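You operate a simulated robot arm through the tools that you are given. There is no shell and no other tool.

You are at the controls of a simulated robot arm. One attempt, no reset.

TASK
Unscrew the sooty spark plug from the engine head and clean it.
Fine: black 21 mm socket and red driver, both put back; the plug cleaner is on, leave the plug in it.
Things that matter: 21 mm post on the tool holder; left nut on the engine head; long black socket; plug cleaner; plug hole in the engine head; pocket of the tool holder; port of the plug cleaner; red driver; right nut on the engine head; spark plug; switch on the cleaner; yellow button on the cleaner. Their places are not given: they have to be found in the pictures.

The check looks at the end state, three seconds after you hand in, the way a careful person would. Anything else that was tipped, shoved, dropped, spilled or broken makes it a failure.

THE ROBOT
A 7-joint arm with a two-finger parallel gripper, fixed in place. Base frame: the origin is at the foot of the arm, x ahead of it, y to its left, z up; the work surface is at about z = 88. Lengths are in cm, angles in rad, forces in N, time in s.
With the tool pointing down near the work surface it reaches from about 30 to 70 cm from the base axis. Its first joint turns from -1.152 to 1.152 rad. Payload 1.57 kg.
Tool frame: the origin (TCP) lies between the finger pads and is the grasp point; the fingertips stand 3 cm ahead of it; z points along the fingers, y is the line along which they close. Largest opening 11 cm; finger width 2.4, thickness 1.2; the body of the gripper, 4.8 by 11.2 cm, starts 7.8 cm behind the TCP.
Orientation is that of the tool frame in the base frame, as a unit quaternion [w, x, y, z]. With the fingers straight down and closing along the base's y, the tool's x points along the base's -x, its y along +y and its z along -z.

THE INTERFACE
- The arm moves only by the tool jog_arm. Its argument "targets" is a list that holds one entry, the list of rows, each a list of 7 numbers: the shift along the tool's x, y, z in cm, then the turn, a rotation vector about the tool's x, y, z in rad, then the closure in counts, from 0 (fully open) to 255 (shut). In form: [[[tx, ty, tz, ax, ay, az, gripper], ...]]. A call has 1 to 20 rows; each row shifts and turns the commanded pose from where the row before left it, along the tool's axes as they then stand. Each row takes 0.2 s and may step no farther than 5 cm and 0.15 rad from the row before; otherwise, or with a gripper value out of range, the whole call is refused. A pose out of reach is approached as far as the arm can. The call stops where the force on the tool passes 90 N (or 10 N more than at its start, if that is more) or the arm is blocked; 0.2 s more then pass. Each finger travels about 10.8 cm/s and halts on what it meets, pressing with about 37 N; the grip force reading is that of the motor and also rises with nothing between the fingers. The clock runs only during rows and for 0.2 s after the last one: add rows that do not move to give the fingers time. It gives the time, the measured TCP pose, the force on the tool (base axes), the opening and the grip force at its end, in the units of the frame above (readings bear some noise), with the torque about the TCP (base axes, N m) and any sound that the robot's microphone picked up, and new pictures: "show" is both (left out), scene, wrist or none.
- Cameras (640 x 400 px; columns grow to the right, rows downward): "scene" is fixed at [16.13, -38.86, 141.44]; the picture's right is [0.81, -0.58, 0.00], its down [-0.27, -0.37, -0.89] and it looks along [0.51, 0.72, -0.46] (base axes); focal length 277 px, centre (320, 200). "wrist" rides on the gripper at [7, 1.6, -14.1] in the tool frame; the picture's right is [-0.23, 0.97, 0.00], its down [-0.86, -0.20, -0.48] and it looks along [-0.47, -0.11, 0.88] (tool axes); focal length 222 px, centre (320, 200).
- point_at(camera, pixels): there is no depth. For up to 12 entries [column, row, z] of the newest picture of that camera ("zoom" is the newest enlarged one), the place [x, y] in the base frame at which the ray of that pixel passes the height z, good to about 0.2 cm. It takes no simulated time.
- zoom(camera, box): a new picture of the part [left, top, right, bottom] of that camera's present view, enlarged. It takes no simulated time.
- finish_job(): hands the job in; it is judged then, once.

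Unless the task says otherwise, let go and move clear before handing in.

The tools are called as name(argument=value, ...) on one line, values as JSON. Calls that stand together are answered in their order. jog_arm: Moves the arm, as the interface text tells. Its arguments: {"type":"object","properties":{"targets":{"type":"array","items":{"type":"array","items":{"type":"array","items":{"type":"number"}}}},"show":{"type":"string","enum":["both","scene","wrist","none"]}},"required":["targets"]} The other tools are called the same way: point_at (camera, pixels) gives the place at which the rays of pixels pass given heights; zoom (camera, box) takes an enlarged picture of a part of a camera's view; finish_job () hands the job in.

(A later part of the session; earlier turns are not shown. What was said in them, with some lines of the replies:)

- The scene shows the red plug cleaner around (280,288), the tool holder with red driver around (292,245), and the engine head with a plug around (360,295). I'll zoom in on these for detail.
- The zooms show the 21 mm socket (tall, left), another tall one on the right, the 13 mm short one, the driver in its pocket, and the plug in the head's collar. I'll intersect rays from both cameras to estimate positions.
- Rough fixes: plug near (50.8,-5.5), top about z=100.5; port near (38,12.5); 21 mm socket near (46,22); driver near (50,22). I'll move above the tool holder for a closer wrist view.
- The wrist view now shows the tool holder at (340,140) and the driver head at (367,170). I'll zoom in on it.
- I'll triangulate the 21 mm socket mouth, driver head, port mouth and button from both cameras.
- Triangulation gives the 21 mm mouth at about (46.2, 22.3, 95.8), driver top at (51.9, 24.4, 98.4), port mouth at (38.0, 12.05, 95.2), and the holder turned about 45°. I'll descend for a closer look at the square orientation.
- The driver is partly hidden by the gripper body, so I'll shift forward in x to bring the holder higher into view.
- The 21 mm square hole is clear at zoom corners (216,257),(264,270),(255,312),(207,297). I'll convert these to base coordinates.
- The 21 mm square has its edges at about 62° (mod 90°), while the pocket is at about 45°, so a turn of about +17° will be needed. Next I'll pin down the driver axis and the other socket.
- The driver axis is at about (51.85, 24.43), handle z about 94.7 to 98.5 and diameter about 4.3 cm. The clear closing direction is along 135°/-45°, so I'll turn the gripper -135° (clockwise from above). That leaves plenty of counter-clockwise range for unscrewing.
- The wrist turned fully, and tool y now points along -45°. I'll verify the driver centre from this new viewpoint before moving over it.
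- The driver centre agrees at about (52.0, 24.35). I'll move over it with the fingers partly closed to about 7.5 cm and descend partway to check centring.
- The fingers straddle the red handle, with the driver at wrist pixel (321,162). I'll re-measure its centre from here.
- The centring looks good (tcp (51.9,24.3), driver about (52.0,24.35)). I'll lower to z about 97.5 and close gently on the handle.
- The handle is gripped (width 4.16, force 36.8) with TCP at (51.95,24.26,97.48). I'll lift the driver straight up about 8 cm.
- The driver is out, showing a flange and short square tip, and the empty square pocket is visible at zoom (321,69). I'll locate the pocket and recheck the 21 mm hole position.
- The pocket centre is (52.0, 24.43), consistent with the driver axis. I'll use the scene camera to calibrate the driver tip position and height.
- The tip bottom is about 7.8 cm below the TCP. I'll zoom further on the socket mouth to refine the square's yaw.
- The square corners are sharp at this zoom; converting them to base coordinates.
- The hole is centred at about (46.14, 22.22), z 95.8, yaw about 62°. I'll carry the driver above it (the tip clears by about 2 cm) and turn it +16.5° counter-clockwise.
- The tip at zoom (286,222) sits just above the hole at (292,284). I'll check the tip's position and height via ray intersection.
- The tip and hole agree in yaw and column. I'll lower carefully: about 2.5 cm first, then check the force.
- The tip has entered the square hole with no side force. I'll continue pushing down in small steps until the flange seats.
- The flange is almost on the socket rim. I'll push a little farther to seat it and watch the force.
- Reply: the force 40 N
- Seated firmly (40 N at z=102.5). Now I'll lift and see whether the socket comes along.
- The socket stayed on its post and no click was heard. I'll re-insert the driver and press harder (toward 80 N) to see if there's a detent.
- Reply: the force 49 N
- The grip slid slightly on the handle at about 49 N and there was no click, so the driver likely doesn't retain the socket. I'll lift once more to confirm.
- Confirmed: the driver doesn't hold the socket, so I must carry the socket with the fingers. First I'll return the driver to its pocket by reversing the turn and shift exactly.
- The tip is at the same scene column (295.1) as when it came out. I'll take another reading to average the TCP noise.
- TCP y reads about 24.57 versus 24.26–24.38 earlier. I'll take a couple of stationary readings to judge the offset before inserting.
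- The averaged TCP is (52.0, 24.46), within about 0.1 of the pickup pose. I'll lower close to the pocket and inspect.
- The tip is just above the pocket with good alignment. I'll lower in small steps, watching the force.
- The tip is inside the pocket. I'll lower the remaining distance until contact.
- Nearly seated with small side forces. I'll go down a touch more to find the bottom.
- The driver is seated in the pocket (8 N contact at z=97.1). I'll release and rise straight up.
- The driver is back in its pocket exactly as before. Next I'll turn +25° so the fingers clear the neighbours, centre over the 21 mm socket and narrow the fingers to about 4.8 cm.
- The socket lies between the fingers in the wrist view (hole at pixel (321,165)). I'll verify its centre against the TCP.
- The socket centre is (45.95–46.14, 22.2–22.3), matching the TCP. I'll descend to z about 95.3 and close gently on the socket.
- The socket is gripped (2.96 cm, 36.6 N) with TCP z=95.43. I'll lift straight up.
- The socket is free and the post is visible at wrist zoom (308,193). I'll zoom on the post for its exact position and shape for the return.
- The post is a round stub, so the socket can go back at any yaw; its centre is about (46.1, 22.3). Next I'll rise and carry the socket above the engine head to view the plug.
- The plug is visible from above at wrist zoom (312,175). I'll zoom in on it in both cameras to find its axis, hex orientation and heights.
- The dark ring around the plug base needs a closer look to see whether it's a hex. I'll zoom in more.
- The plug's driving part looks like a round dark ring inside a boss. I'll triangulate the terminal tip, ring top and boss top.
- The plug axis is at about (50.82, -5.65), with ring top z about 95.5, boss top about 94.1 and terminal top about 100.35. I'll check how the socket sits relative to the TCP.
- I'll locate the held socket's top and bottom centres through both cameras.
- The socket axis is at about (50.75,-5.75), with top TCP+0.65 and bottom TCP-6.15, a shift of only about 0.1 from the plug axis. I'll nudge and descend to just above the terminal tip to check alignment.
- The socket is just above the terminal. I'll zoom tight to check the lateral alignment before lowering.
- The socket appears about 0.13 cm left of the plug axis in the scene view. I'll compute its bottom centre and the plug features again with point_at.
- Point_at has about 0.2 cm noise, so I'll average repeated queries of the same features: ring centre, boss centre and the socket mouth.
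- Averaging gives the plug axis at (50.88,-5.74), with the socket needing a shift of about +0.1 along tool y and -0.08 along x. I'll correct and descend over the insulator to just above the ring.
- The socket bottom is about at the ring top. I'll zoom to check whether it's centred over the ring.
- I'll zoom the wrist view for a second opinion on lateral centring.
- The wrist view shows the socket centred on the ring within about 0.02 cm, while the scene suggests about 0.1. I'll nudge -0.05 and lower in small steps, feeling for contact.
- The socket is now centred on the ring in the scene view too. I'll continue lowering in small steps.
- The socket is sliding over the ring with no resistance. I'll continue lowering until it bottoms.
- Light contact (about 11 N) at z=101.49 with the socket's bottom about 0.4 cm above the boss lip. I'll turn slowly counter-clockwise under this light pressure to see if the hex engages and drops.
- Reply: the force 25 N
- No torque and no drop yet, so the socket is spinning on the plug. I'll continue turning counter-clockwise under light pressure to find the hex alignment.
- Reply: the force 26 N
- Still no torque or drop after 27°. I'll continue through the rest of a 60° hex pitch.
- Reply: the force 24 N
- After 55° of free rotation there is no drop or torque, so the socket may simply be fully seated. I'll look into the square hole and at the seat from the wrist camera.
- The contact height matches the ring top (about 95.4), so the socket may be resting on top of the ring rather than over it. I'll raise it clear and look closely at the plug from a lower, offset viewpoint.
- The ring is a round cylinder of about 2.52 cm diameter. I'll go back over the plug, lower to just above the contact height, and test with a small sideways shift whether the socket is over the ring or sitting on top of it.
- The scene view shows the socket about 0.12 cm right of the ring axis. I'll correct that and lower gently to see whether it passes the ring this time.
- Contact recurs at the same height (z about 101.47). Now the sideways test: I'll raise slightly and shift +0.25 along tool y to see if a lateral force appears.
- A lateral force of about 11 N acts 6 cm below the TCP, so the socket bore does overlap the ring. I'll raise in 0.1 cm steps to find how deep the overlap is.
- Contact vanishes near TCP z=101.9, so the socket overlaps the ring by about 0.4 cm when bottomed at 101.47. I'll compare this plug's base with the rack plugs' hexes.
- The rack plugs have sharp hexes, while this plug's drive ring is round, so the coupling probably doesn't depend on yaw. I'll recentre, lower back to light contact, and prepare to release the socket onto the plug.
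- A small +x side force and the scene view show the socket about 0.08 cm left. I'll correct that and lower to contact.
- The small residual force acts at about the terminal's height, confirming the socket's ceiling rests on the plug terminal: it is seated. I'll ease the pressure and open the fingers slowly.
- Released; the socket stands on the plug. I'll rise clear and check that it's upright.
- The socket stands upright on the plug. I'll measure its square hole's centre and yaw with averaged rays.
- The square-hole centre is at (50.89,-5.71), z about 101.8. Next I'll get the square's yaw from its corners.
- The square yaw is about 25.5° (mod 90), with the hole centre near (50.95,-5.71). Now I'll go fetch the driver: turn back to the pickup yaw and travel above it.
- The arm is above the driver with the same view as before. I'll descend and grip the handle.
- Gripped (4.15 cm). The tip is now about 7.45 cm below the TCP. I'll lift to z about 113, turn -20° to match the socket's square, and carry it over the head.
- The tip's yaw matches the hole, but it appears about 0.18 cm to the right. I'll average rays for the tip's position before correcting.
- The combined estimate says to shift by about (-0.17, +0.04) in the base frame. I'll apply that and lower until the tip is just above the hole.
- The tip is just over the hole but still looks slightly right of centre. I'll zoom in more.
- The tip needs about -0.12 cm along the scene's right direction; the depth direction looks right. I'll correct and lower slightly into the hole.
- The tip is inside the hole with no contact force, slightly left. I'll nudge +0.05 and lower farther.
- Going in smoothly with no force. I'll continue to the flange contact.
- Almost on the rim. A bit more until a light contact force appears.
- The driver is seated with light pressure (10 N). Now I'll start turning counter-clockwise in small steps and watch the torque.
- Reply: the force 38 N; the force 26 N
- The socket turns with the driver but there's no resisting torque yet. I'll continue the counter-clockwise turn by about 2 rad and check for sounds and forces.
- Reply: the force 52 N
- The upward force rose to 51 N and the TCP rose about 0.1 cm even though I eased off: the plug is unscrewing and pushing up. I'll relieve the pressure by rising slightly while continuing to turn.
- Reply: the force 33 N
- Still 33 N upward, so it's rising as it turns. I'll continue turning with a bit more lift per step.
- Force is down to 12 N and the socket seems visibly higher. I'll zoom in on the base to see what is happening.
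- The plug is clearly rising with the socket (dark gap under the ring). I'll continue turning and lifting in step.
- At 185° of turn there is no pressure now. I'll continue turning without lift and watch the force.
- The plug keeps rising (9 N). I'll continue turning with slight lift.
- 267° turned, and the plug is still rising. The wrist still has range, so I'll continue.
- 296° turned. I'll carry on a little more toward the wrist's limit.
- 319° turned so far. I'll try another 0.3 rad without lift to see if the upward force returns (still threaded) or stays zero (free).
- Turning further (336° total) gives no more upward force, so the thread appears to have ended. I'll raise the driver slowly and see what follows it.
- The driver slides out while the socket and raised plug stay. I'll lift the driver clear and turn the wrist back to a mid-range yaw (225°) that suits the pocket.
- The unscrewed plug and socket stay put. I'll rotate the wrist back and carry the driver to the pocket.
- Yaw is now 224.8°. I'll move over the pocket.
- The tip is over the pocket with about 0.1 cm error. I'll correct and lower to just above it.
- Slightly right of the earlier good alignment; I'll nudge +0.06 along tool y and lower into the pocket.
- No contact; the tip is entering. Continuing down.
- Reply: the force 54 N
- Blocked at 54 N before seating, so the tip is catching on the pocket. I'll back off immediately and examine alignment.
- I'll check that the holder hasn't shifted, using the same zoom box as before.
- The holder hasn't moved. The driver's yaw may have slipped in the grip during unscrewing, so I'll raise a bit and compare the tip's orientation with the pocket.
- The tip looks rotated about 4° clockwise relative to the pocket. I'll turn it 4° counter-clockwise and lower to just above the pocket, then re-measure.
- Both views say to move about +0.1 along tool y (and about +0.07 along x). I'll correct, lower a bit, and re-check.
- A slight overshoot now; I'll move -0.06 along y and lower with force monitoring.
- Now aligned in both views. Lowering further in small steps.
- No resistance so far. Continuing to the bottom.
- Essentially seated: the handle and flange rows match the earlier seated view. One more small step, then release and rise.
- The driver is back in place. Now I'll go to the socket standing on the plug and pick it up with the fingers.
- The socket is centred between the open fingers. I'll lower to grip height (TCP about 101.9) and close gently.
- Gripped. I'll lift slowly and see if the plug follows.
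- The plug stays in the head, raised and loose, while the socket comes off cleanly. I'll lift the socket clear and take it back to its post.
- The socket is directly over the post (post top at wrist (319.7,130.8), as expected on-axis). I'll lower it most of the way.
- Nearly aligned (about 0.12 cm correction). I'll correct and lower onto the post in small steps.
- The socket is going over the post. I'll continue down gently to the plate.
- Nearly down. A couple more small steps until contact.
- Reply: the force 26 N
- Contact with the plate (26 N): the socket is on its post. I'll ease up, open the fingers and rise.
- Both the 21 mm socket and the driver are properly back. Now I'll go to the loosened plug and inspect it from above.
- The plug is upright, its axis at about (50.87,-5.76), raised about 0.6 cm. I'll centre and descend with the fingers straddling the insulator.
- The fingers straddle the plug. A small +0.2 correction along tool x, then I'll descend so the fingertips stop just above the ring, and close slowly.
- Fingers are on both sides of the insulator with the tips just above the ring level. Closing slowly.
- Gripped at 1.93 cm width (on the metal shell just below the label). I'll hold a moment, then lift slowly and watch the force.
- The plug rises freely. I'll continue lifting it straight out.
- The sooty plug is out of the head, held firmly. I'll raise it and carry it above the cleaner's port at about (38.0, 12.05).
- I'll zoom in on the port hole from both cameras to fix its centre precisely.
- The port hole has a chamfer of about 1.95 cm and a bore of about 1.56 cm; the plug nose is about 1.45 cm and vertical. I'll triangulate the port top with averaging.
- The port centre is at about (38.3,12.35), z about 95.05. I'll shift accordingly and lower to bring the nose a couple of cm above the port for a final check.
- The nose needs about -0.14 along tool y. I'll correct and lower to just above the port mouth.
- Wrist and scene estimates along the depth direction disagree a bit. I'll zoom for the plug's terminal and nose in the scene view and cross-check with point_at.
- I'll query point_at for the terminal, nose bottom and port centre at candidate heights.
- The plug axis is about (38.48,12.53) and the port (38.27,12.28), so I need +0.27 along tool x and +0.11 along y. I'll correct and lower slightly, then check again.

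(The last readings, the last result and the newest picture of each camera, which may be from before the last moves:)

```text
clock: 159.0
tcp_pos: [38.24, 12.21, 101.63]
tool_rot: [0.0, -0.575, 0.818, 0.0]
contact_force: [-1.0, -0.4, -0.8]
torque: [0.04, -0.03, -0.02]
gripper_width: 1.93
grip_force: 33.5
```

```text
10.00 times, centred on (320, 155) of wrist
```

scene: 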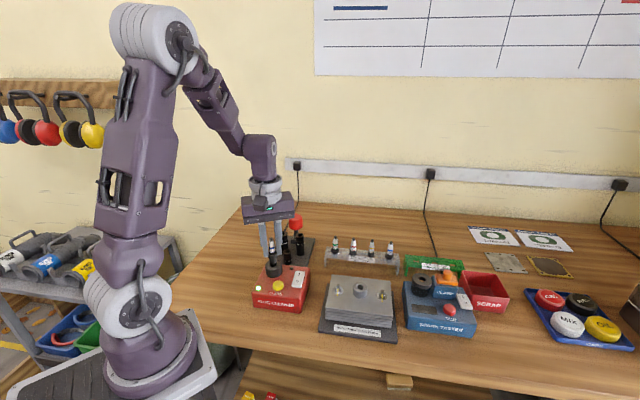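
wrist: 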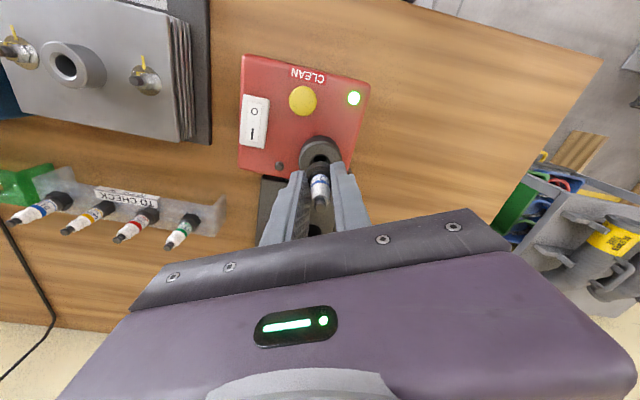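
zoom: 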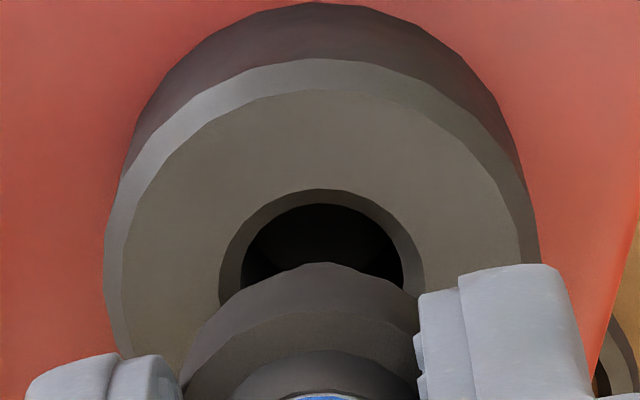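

Aligned within about 0.1 cm in both views. Lowering the nose into the port in small steps with force checks.

jog_arm(targets=[[[0, 0, 0.3, 0, 0, 0, 255], [0, 0, 0.3, 0, 0, 0, 255], [0, 0, 0.2, 0, 0, 0, 255], [0, 0, 0, 0, 0, 0, 255]]], show="none")

zoom(camera="scene", box=[258, 245, 290, 281])

jog_arm(targets=[[[0, 0, 0.15, 0, 0, 0, 255], [0, 0, 0, 0, 0, 0, 255]]], show="none")

zoom(camera="scene", box=[258, 245, 290, 281])

```text
clock: 160.0
tcp_pos: [38.13, 12.09, 100.73]
tool_rot: [-0.002, -0.575, 0.818, 0.0]
contact_force: [-3.3, -14.5, 1.1]
torque: [-0.76, 0.22, 0.01]
gripper_width: 1.93
grip_force: 33.6
```

```text
11.11 times, centred on (274, 263) of scene
```

zoom: 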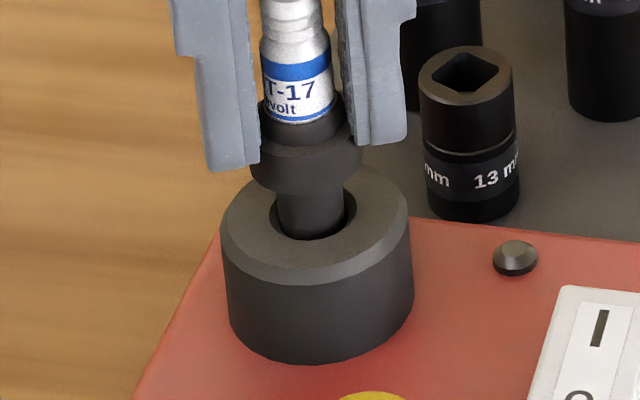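

```text
clock: 160.6
tcp_pos: [38.17, 12.07, 100.6]
tool_rot: [0.0, -0.575, 0.818, -0.001]
contact_force: [-2.2, -17.7, 3.2]
torque: [-0.91, 0.12, -0.02]
gripper_width: 1.96
grip_force: 33.9
```

```text
11.11 times, centred on (274, 263) of scene
```

zoom: 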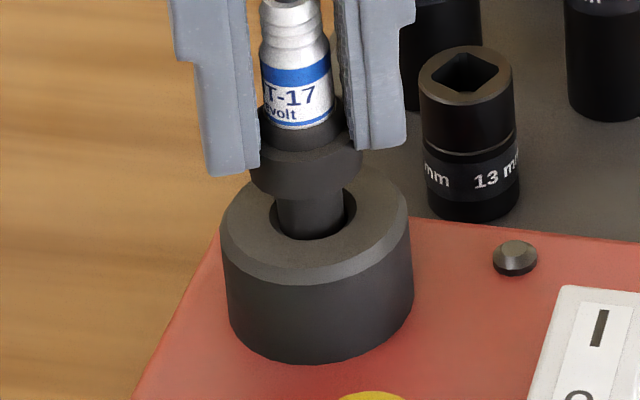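

The nose is entering; there's a -y side force (about 18 N). I'll shift about 0.08 cm in -y to relieve it.

jog_arm(targets=[[[0.08, -0.03, 0, 0, 0, 0, 255], [0, 0, 0, 0, 0, 0, 255]]], show="none")

```text
clock: 161.2
tcp_pos: [38.08, 12.13, 100.68]
tool_rot: [0.0, -0.575, 0.818, 0.0]
contact_force: [-3.7, -9.6, -1.0]
torque: [-0.53, 0.21, 0.01]
gripper_width: 1.94
grip_force: 33.0
```

Improving (9.6 N). Another small shift.

jog_arm(targets=[[[0.09, 0.0, 0, 0, 0, 0, 255], [0, 0, 0, 0, 0, 0, 255]]], show="none")

zoom(camera="scene", box=[258, 245, 290, 281])

```text
clock: 161.8
tcp_pos: [38.04, 12.13, 100.73]
tool_rot: [0.002, -0.575, 0.818, 0.0]
contact_force: [-0.5, -1.0, -0.7]
torque: [-0.01, 0.04, 0.01]
gripper_width: 1.91
grip_force: 33.3
```

```text
11.11 times, centred on (274, 263) of scene
```

zoom: 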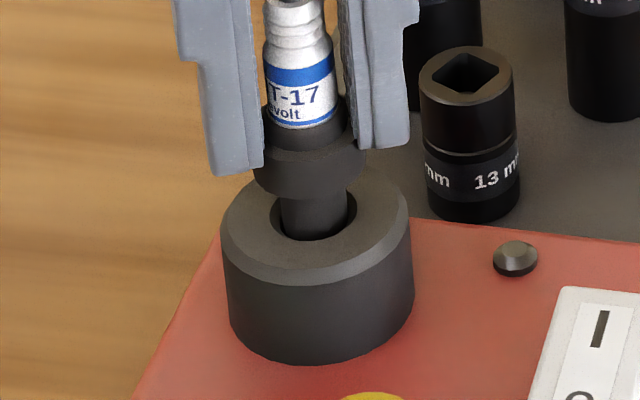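

The side force is gone. I'll continue lowering in small steps.

jog_arm(targets=[[[0, 0, 0.15, 0, 0, 0, 255], [0, 0, 0.1, 0, 0, 0, 255], [0, 0, 0, 0, 0, 0, 255]]], show="none")

jog_arm(targets=[[[0, 0, 0.15, 0, 0, 0, 255], [0, 0, 0.1, 0, 0, 0, 255], [0, 0, 0, 0, 0, 0, 255]]], show="none")

zoom(camera="scene", box=[258, 245, 290, 281])

```text
clock: 162.6
tcp_pos: [38.2, 12.08, 100.37]
tool_rot: [0.001, -0.575, 0.818, 0.0]
contact_force: [0.4, 0.1, -0.5]
torque: [-0.01, -0.03, -0.03]
gripper_width: 1.9
grip_force: 33.5
```

```text
clock: 163.4
tcp_pos: [38.13, 12.15, 100.22]
tool_rot: [0.001, -0.574, 0.819, 0.0]
contact_force: [0.6, 0.2, -0.4]
torque: [0.0, -0.01, 0.03]
gripper_width: 1.95
grip_force: 33.5
```

```text
11.11 times, centred on (274, 263) of scene
```

zoom: 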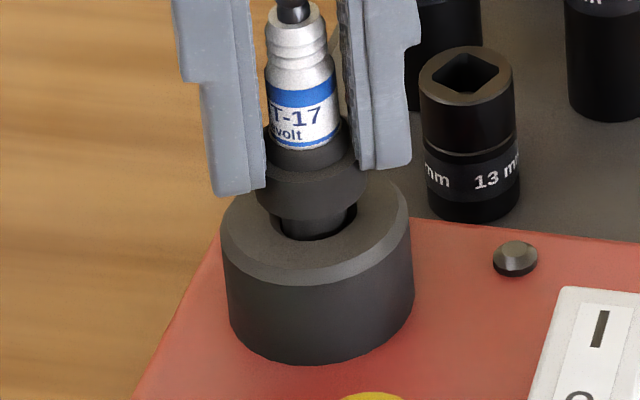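

Sliding in smoothly with no resistance. Continuing until it seats.

jog_arm(targets=[[[0, 0, 0.15, 0, 0, 0, 255], [0, 0, 0.15, 0, 0, 0, 255], [0, 0, 0, 0, 0, 0, 255]]], show="none")

jog_arm(targets=[[[0, 0, 0.15, 0, 0, 0, 255], [0, 0, 0.15, 0, 0, 0, 255], [0, 0, 0, 0, 0, 0, 255]]], show="none")

zoom(camera="scene", box=[258, 245, 290, 281])

```text
clock: 164.2
tcp_pos: [38.15, 12.07, 99.85]
tool_rot: [0.0, -0.574, 0.819, 0.0]
contact_force: [0.3, 0.2, -1.2]
torque: [-0.02, -0.04, -0.03]
gripper_width: 1.92
grip_force: 33.3
```

```text
clock: 165.0
tcp_pos: [38.09, 12.02, 99.56]
tool_rot: [0.0, -0.575, 0.818, 0.0]
contact_force: [0.5, -1.4, -0.5]
torque: [0.02, 0.0, -0.01]
gripper_width: 1.92
grip_force: 33.5
```

```text
11.11 times, centred on (274, 263) of scene
```

zoom: 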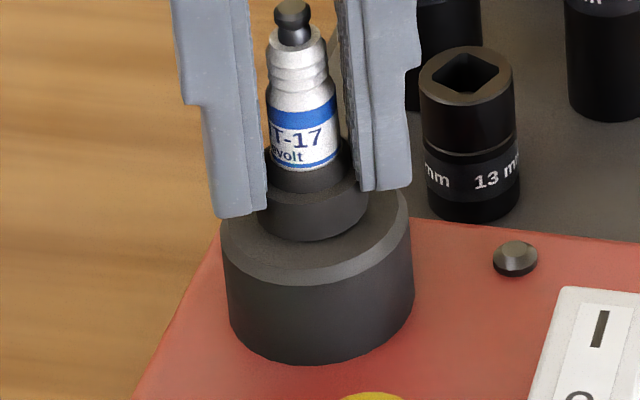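

The ring is now nearly on the port face. A few more small steps until contact.

jog_arm(targets=[[[0, 0, 0.1, 0, 0, 0, 255], [0, 0, 0, 0, 0, 0, 255]]], show="none")

jog_arm(targets=[[[0, 0, 0.1, 0, 0, 0, 255], [0, 0, 0, 0, 0, 0, 255]]], show="none")

jog_arm(targets=[[[0, 0, 0.1, 0, 0, 0, 255], [0, 0, 0, 0, 0, 0, 255]]], show="none")

zoom(camera="scene", box=[258, 245, 290, 281])

```text
clock: 165.6
tcp_pos: [38.15, 12.08, 99.4]
tool_rot: [0.0, -0.575, 0.818, -0.001]
contact_force: [0.1, 0.4, -0.4]
torque: [-0.03, -0.03, -0.01]
gripper_width: 1.95
grip_force: 33.5
```

```text
clock: 166.2
tcp_pos: [38.1, 12.06, 99.36]
tool_rot: [0.0, -0.574, 0.819, 0.001]
contact_force: [-0.9, 0.4, -1.0]
torque: [-0.01, -0.03, -0.01]
gripper_width: 1.91
grip_force: 33.4
```

```text
clock: 166.8
tcp_pos: [38.18, 12.1, 99.33]
tool_rot: [0.0, -0.574, 0.819, 0.001]
contact_force: [-3.4, -0.6, 22.4]
torque: [0.06, 0.11, -0.03]
gripper_width: 1.96
grip_force: 33.4
```

```text
11.11 times, centred on (274, 263) of scene
```

zoom: 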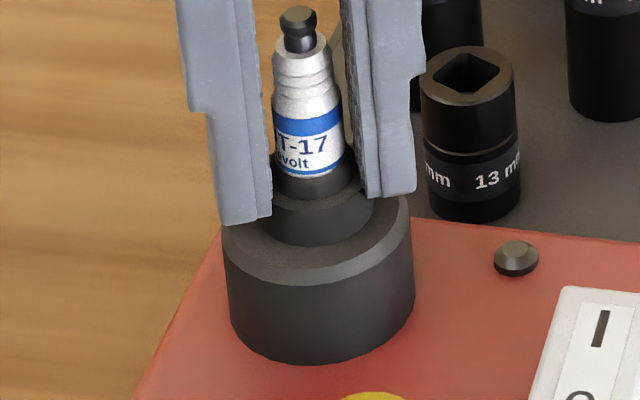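

Seated (22 N contact). I'll ease off, open the fingers slowly and rise.

jog_arm(targets=[[[0, 0, -0.07, 0, 0, 0, 255], [0, 0, 0, 0, 0, 0, 225], [0, 0, 0, 0, 0, 0, 205], [0, 0, 0, 0, 0, 0, 190], [0, 0, 0, 0, 0, 0, 165], [0, 0, 0, 0, 0, 0, 148], [0, 0, 0, 0, 0, 0, 148], [0, 0, -2, 0, 0, 0, 148], [0, 0, -4, 0, 0, 0, 148], [0, 0, -4, 0, 0, 0, 148], [0, 0, 0, 0, 0, 0, 148]]])

zoom(camera="scene", box=[245, 235, 315, 305])

zoom(camera="wrist", box=[250, 60, 380, 180])

```text
clock: 169.2
tcp_pos: [38.06, 12.16, 109.5]
tool_rot: [0.001, -0.574, 0.819, 0.001]
contact_force: [0.3, -0.2, -0.6]
torque: [0.02, -0.05, -0.02]
gripper_width: 4.6
grip_force: 0.1
```

scene: 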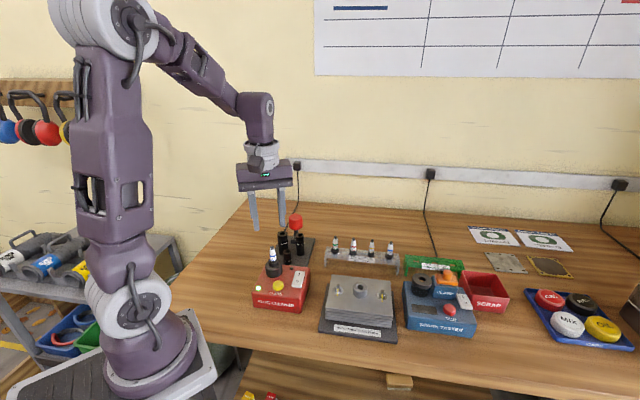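
wrist: 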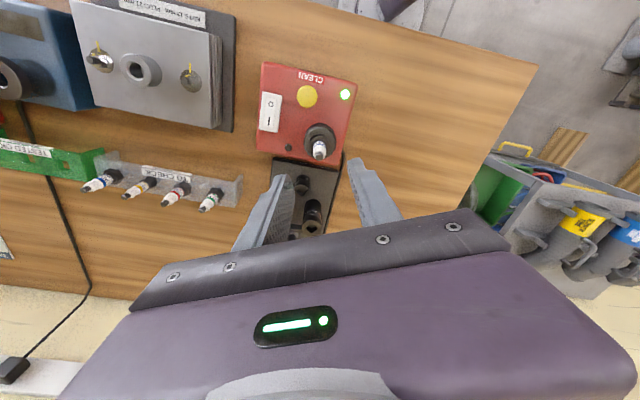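

```text
5.71 times, centred on (280, 270) of scene
```

zoom: 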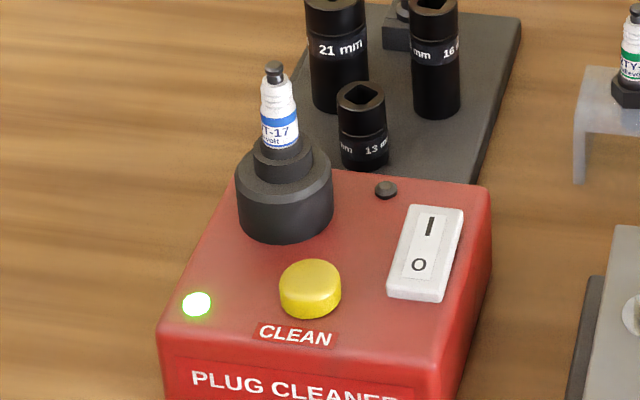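

```text
3.33 times, centred on (315, 120) of wrist
```

zoom: 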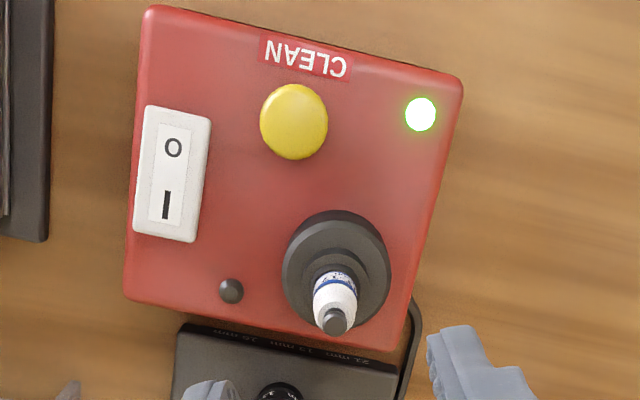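

The plug stands upright in the cleaner port. Now I'll locate the yellow CLEAN button precisely.

zoom(camera="scene", box=[266, 274, 292, 296])

zoom(camera="wrist", box=[290, 80, 325, 110])

```text
16.00 times, centred on (279, 285) of scene
```

zoom: 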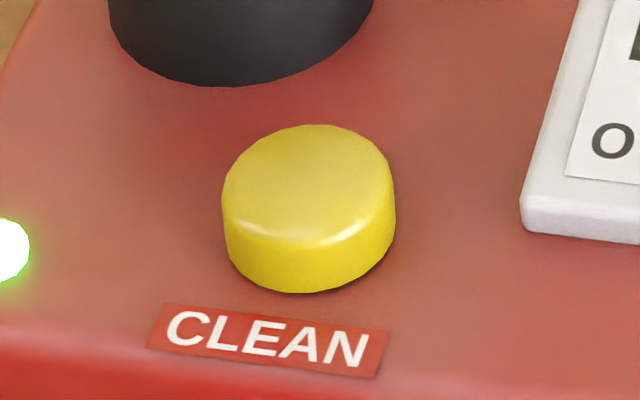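

```text
13.33 times, centred on (308, 95) of wrist
```

zoom: 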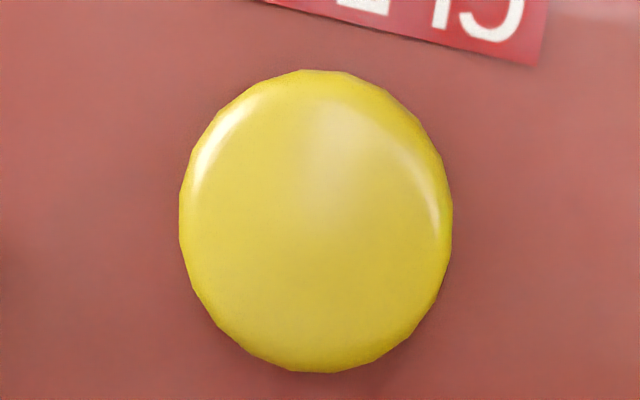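

Converting the button's top centre to base coordinates with averaged rays.

point_at(camera="scene", pixels=[[278.2, 283.9, 92], [278.2, 283.9, 92], [278.2, 283.9, 92], [278.2, 283.9, 94], [278.2, 283.9, 94], [278.2, 283.9, 94]])

point_at(camera="wrist", pixels=[[307.8, 96.6, 92], [307.8, 96.6, 92], [307.8, 96.6, 92], [307.8, 96.6, 94], [307.8, 96.6, 94], [307.8, 96.6, 94]])

```text
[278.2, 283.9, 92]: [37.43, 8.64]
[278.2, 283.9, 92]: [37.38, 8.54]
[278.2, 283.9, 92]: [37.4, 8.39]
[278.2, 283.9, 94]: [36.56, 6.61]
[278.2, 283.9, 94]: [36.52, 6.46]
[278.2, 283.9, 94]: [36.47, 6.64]
```

```text
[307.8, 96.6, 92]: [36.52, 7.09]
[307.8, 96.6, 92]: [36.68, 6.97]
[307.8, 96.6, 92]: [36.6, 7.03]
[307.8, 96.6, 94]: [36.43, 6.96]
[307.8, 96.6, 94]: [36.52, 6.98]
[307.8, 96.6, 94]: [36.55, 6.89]
```

The button top is at about (36.55, 6.96, 93.65). I'll close the fingers, move above it and descend partway to verify.

jog_arm(targets=[[[0, 0, -1, 0, 0, 0, 200], [2.7, -0.18, 0, 0, 0, 0, 255], [2.7, -0.17, 0, 0, 0, 0, 255], [0, 0, 0, 0, 0, 0, 255], [0, 0, 4, 0, 0, 0, 255], [0, 0, 4, 0, 0, 0, 255], [0, 0, 2.5, 0, 0, 0, 255], [0, 0, 0, 0, 0, 0, 255], [0, 0, 0, 0, 0, 0, 255]]])

zoom(camera="scene", box=[245, 235, 315, 305])

zoom(camera="wrist", box=[270, 110, 370, 210])

```text
clock: 171.2
tcp_pos: [36.85, 6.9, 99.98]
tool_rot: [0.0, -0.574, 0.819, 0.0]
contact_force: [0.1, 0.3, -0.5]
torque: [0.0, -0.01, 0.02]
gripper_width: 0.0
grip_force: 21.7
```

scene: 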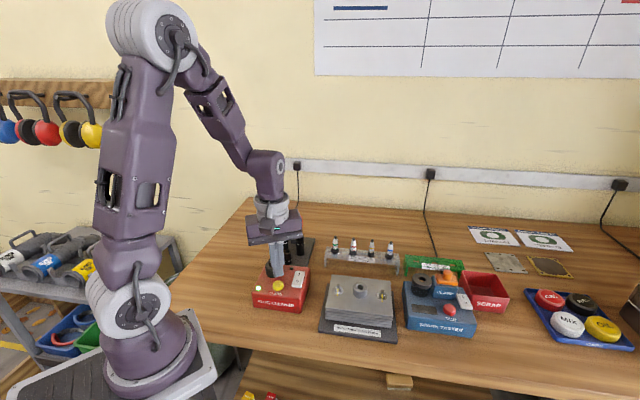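
wrist: 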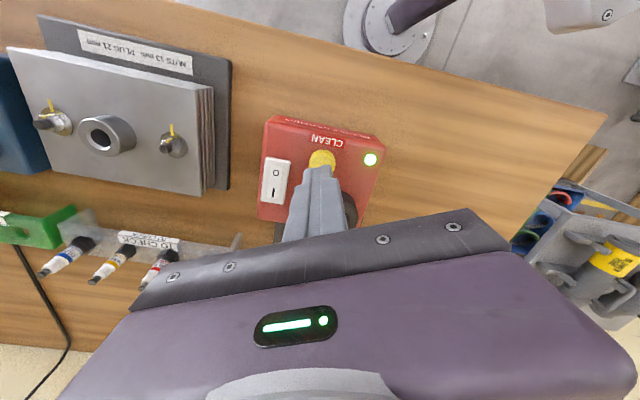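

```text
5.71 times, centred on (280, 270) of scene
```

zoom: 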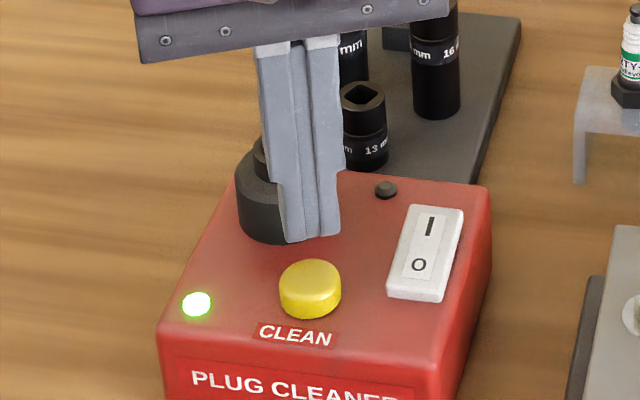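

```text
4.00 times, centred on (320, 160) of wrist
```

zoom: 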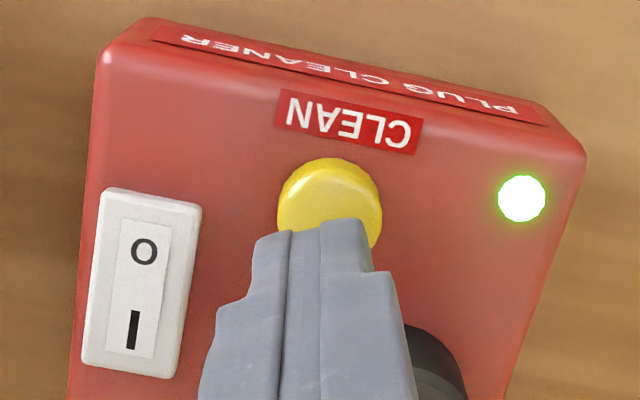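

Fingertips are above the button but about 0.28 cm off. I'll correct and lower to just above it.

jog_arm(targets=[[[0.04, 0.28, 0, 0, 0, 0, 255], [0, 0, 1.5, 0, 0, 0, 255], [0, 0, 1.2, 0, 0, 0, 255], [0, 0, 0, 0, 0, 0, 255], [0, 0, 0, 0, 0, 0, 255]]])

zoom(camera="scene", box=[255, 255, 305, 305])

zoom(camera="wrist", box=[270, 110, 370, 210])

```text
clock: 172.4
tcp_pos: [36.37, 6.84, 97.22]
tool_rot: [0.0, -0.574, 0.819, -0.001]
contact_force: [-0.3, -0.5, 1.6]
torque: [-0.03, -0.01, -0.03]
gripper_width: 0.0
grip_force: 21.3
```

scene: 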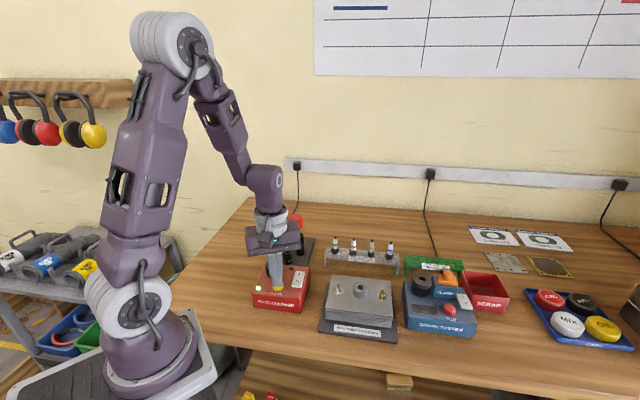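
wrist: 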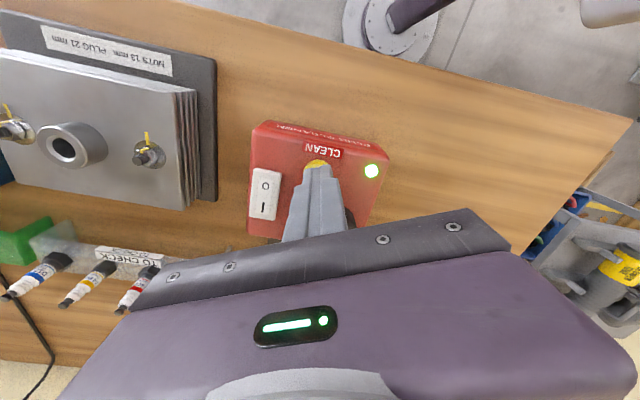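

```text
8.00 times, centred on (280, 280) of scene
```

zoom: 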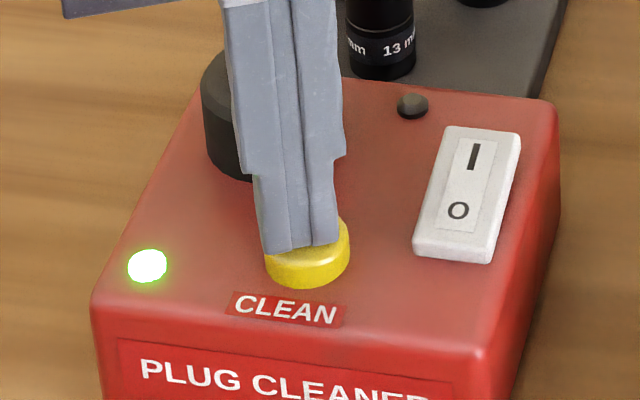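

```text
4.00 times, centred on (320, 160) of wrist
```

zoom: 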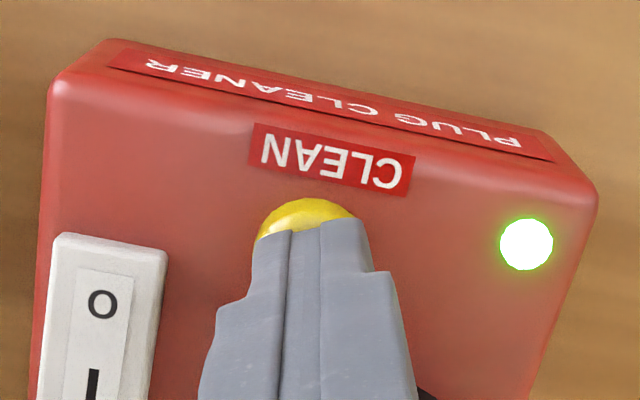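

The fingertips are right over the button. I'll press down gently in small steps, listening for a sound.

jog_arm(targets=[[[0, -0.08, 0.15, 0, 0, 0, 255], [0, 0, 0.15, 0, 0, 0, 255], [0, 0, 0.1, 0, 0, 0, 255], [0, 0, 0, 0, 0, 0, 255]]], show="none")

jog_arm(targets=[[[0, 0, 0.1, 0, 0, 0, 255], [0, 0, 0.1, 0, 0, 0, 255], [0, 0, 0, 0, 0, 0, 255]]], show="none")

zoom(camera="scene", box=[255, 255, 305, 305])

```text
clock: 173.4
tcp_pos: [36.43, 6.93, 96.76]
tool_rot: [0.0, -0.575, 0.818, 0.0]
contact_force: [-1.1, -1.8, 9.3]
torque: [-0.02, 0.01, 0.02]
gripper_width: 0.0
grip_force: 21.4
heard: click
```

```text
clock: 174.2
tcp_pos: [36.36, 6.94, 96.57]
tool_rot: [0.001, -0.575, 0.818, 0.001]
contact_force: [-5.3, 5.3, 18.3]
torque: [0.16, 0.12, -0.04]
gripper_width: 0.0
grip_force: 21.5
```

```text
8.00 times, centred on (280, 280) of scene
```

zoom: 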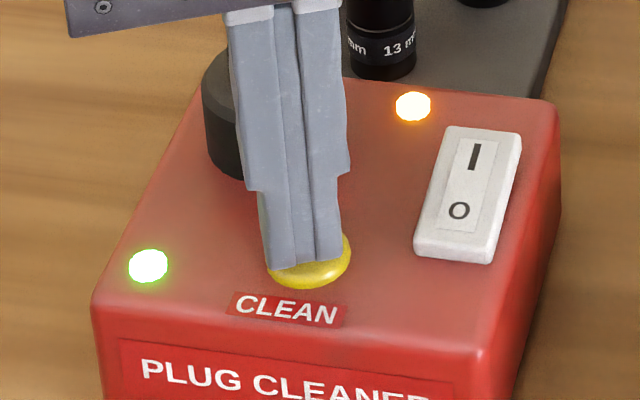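

A click was heard and the orange lamp at zoom (412,106) lit, so cleaning is running. I'll hold for a couple of seconds and watch.

jog_arm(targets=[[[0, 0, 0, 0, 0, 0, 255], [0, 0, 0, 0, 0, 0, 255], [0, 0, 0, 0, 0, 0, 255], [0, 0, 0, 0, 0, 0, 255], [0, 0, 0, 0, 0, 0, 255], [0, 0, 0, 0, 0, 0, 255], [0, 0, 0, 0, 0, 0, 255], [0, 0, 0, 0, 0, 0, 255]]], show="none")

zoom(camera="scene", box=[255, 255, 305, 305])

jog_arm(targets=[[[0, 0, 0, 0, 0, 0, 255], [0, 0, 0, 0, 0, 0, 255], [0, 0, 0, 0, 0, 0, 255], [0, 0, 0, 0, 0, 0, 255], [0, 0, 0, 0, 0, 0, 255], [0, 0, 0, 0, 0, 0, 255], [0, 0, 0, 0, 0, 0, 255], [0, 0, 0, 0, 0, 0, 255]]], show="none")

zoom(camera="scene", box=[255, 255, 305, 305])

```text
clock: 176.0
tcp_pos: [36.45, 6.79, 96.68]
tool_rot: [0.0, -0.574, 0.819, 0.0]
contact_force: [-2.7, 5.5, 18.4]
torque: [0.2, 0.02, -0.03]
gripper_width: 0.01
grip_force: 21.6
```

```text
8.00 times, centred on (280, 280) of scene
```

zoom: 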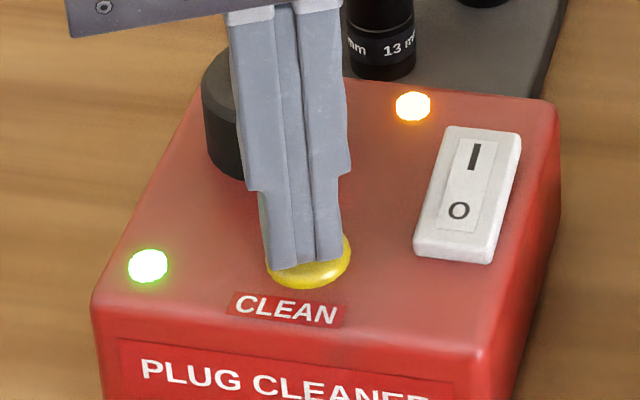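

```text
clock: 177.8
tcp_pos: [36.49, 6.79, 96.61]
tool_rot: [0.0, -0.575, 0.818, 0.001]
contact_force: [0.5, 1.9, 17.9]
torque: [0.08, -0.05, 0.0]
gripper_width: 0.0
grip_force: 21.0
```

```text
8.00 times, centred on (280, 280) of scene
```

zoom: 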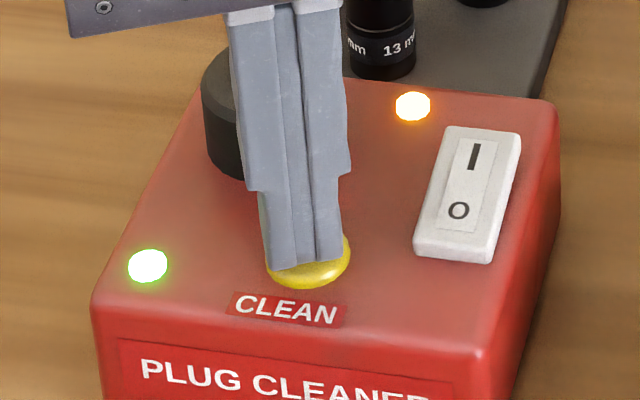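

The lamp is still on after about 4 s. I'll hold a few seconds more and see if it changes.

jog_arm(targets=[[[0, 0, 0, 0, 0, 0, 255], [0, 0, 0, 0, 0, 0, 255], [0, 0, 0, 0, 0, 0, 255], [0, 0, 0, 0, 0, 0, 255], [0, 0, 0, 0, 0, 0, 255], [0, 0, 0, 0, 0, 0, 255], [0, 0, 0, 0, 0, 0, 255], [0, 0, 0, 0, 0, 0, 255], [0, 0, 0, 0, 0, 0, 255], [0, 0, 0, 0, 0, 0, 255], [0, 0, 0, 0, 0, 0, 255], [0, 0, 0, 0, 0, 0, 255], [0, 0, 0, 0, 0, 0, 255], [0, 0, 0, 0, 0, 0, 255], [0, 0, 0, 0, 0, 0, 255]]], show="none")

zoom(camera="scene", box=[255, 255, 305, 305])

jog_arm(targets=[[[0, 0, 0, 0, 0, 0, 255], [0, 0, 0, 0, 0, 0, 255], [0, 0, 0, 0, 0, 0, 255], [0, 0, 0, 0, 0, 0, 255], [0, 0, 0, 0, 0, 0, 255], [0, 0, 0, 0, 0, 0, 255], [0, 0, 0, 0, 0, 0, 255], [0, 0, 0, 0, 0, 0, 255], [0, 0, 0, 0, 0, 0, 255], [0, 0, 0, 0, 0, 0, 255], [0, 0, 0, 0, 0, 0, 255], [0, 0, 0, 0, 0, 0, 255], [0, 0, 0, 0, 0, 0, 255], [0, 0, 0, 0, 0, 0, 255], [0, 0, 0, 0, 0, 0, 255]]], show="none")

zoom(camera="scene", box=[255, 255, 305, 305])

```text
clock: 181.0
tcp_pos: [36.47, 6.88, 96.55]
tool_rot: [0.0, -0.575, 0.818, 0.0]
contact_force: [-0.2, 0.8, 18.6]
torque: [-0.02, -0.09, -0.01]
gripper_width: 0.01
grip_force: 21.2
```

```text
8.00 times, centred on (280, 280) of scene
```

zoom: 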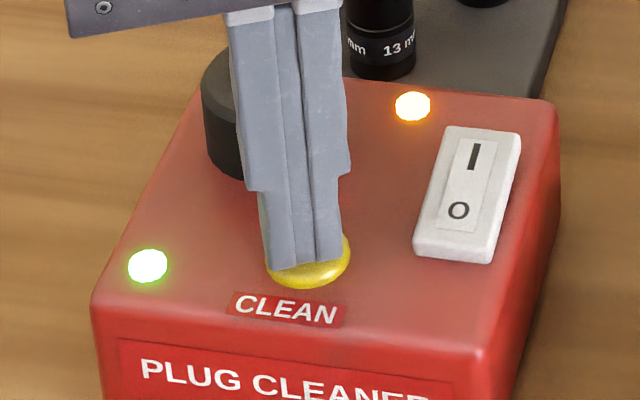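

```text
clock: 184.2
tcp_pos: [36.37, 6.86, 96.61]
tool_rot: [0.0, -0.575, 0.818, 0.0]
contact_force: [-0.1, -1.0, 18.0]
torque: [0.02, -0.03, 0.01]
gripper_width: 0.0
grip_force: 21.7
```

```text
8.00 times, centred on (280, 280) of scene
```

zoom: 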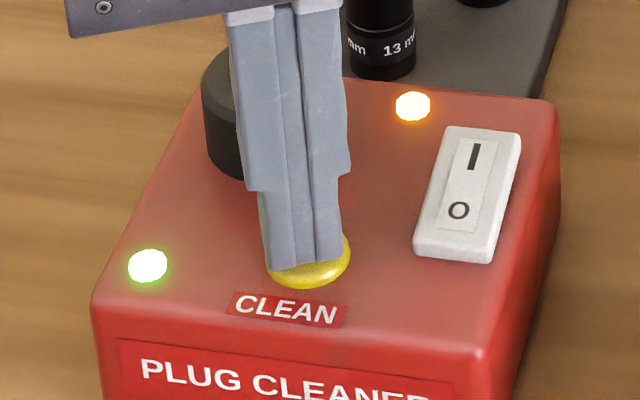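

About 10 s held with the lamp steady. I'll release the button and see what the lamp does.

jog_arm(targets=[[[0, 0, -0.5, 0, 0, 0, 255], [0, 0, -1.5, 0, 0, 0, 255], [0, 0, -3, 0, 0, 0, 255], [0, 0, -4, 0, 0, 0, 255], [0, 0, -4, 0, 0, 0, 255], [0, 0, 0, 0, 0, 0, 255]]])

zoom(camera="scene", box=[245, 235, 315, 305])

zoom(camera="wrist", box=[250, 80, 390, 200])

```text
clock: 185.6
tcp_pos: [36.6, 6.99, 109.46]
tool_rot: [0.0, -0.575, 0.818, 0.0]
contact_force: [-0.5, -0.2, 0.4]
torque: [0.0, 0.0, 0.01]
gripper_width: 0.01
grip_force: 21.2
```

scene: 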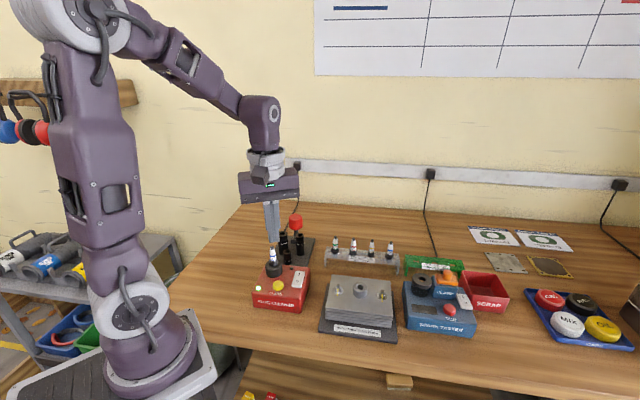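
wrist: 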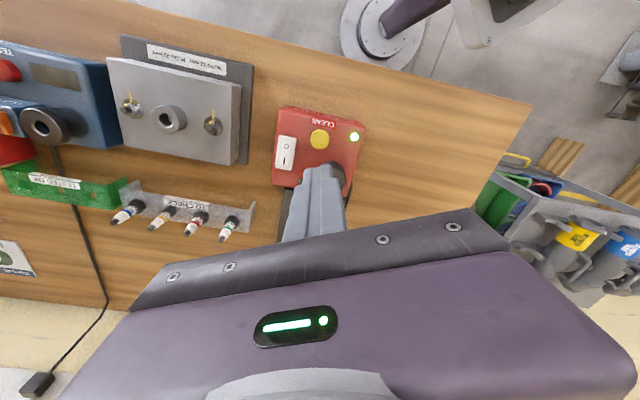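

```text
5.71 times, centred on (280, 270) of scene
```

zoom: 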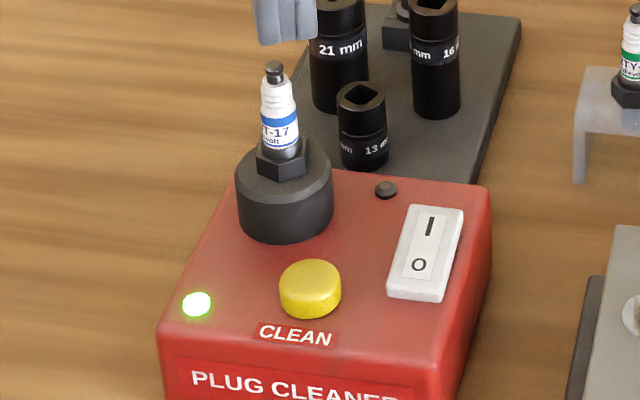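

```text
3.33 times, centred on (320, 140) of wrist
```

zoom: 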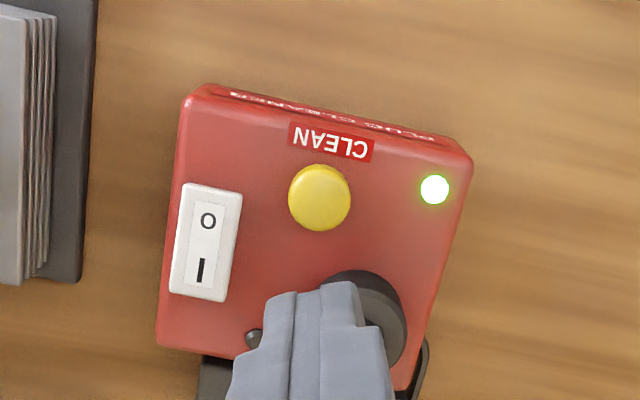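

The lamp went off and the plug's base now shows a crisp hex: the soot is gone. I'll move clear and inspect the final state of everything.

jog_arm(targets=[[[0, 0, -4, 0, 0, 0, 200], [4, 0, -4, 0, 0, 0, 150], [4, 0, 0, 0, 0, 0, 120], [0, 0, 0, 0, 0, 0, 120], [0, 0, 0, 0, 0, 0, 120]]])

zoom(camera="scene", box=[258, 240, 292, 280])

zoom(camera="scene", box=[240, 200, 410, 310])

zoom(camera="scene", box=[310, 240, 410, 345])

```text
refused: row 2 steps farther than a row can; nothing moved
```

```text
10.00 times, centred on (275, 260) of scene
```

zoom: 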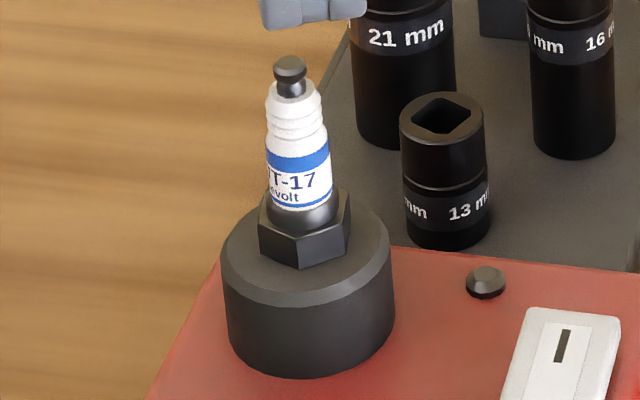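

```text
3.64 times, centred on (325, 255) of scene
```

zoom: 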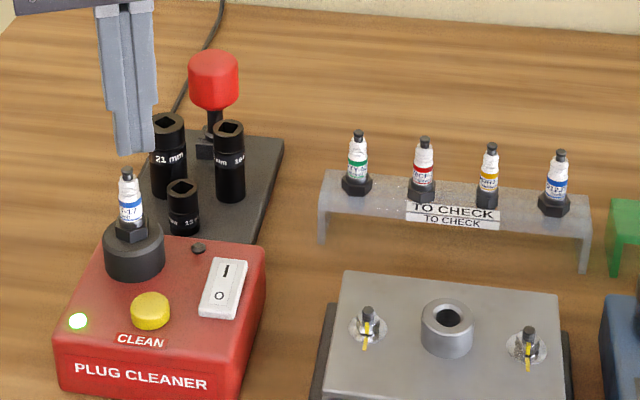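

```text
3.81 times, centred on (360, 292) of scene
```

zoom: 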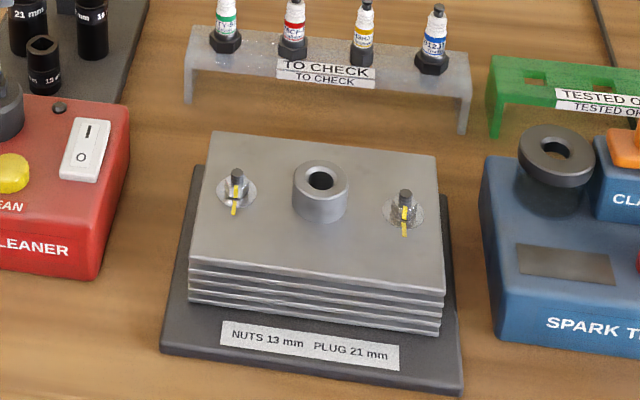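

The plug is clean (hex visible) and upright in the port. The nut marks are aligned, the socket and driver are back, and the cleaner is still on. I'll raise the arm clear.

jog_arm(targets=[[[0, 0, -4, 0, 0, 0, 255], [0, 0, -4, 0, 0, 0, 255], [0, 0, -4, 0, 0, 0, 200], [0, 0, 0, 0, 0, 0, 120], [0, 0, 0, 0, 0, 0, 120], [0, 0, 0, 0, 0, 0, 120]]])

zoom(camera="scene", box=[240, 200, 410, 310])

zoom(camera="scene", box=[265, 205, 325, 265])

```text
clock: 187.0
tcp_pos: [36.64, 6.95, 121.45]
tool_rot: [-0.001, -0.574, 0.819, 0.0]
contact_force: [0.2, -0.6, -0.7]
torque: [-0.05, 0.0, -0.03]
gripper_width: 5.82
grip_force: 0.1
```

scene: 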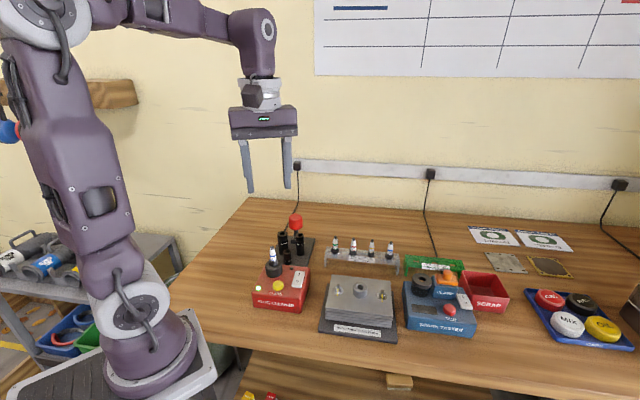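
wrist: 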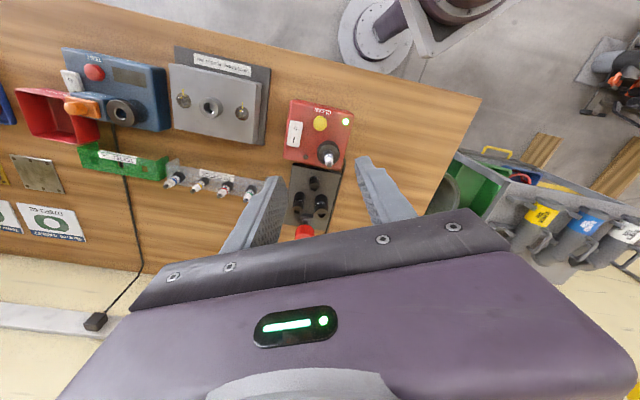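

```text
3.64 times, centred on (325, 255) of scene
```

zoom: 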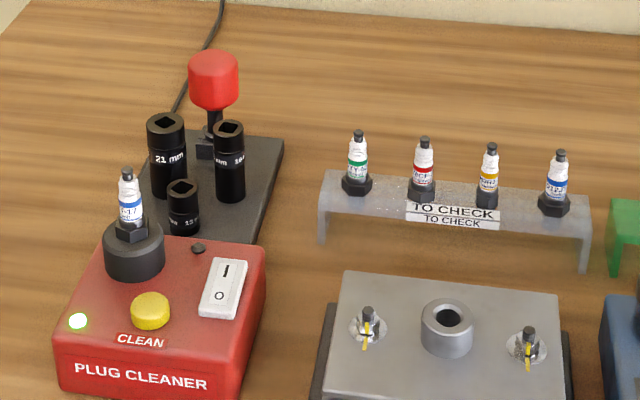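

```text
6.67 times, centred on (295, 235) of scene
```

zoom: 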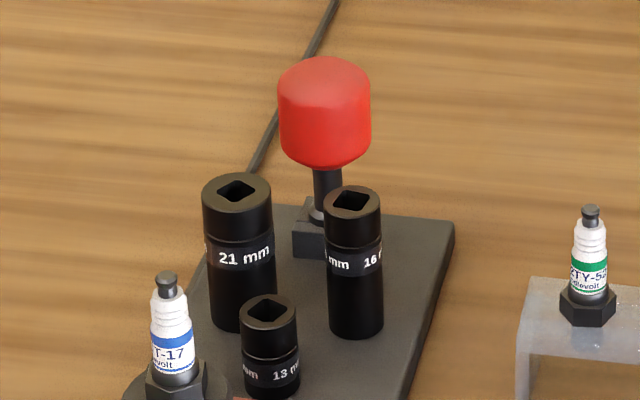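

Everything checks out: the cleaned plug is in the port, the 21 mm socket is on its post, and the driver is in its pocket. The cleaner is still on, the nuts are untouched, and the arm is clear. Handing in.

finish_job()

```text
The job is handed in.
```

The plug is out of the engine head, cleaned, and standing upright in the cleaner's port. I handed the job in; no verdict has come back.

- **Plug:** I turned it out with the 21 mm socket and red driver, then set it in the port by hand. I held the yellow button for about 10 seconds. The orange lamp was lit while I held it, and afterwards the soot was gone and the hex showed clearly.
- **Tools:** the 21 mm socket is back on its post and the driver is back in its pocket, both upright.
- **Everything else:** the cleaner is still on. The nuts' yellow marks still line up, and nothing else looked moved in the final pictures.

One thing you might not expect: while I was returning the driver, its tip caught on the pocket and pushed on the holder with about 54 N. I backed off and re-aligned it, and the holder looked unmoved afterwards.
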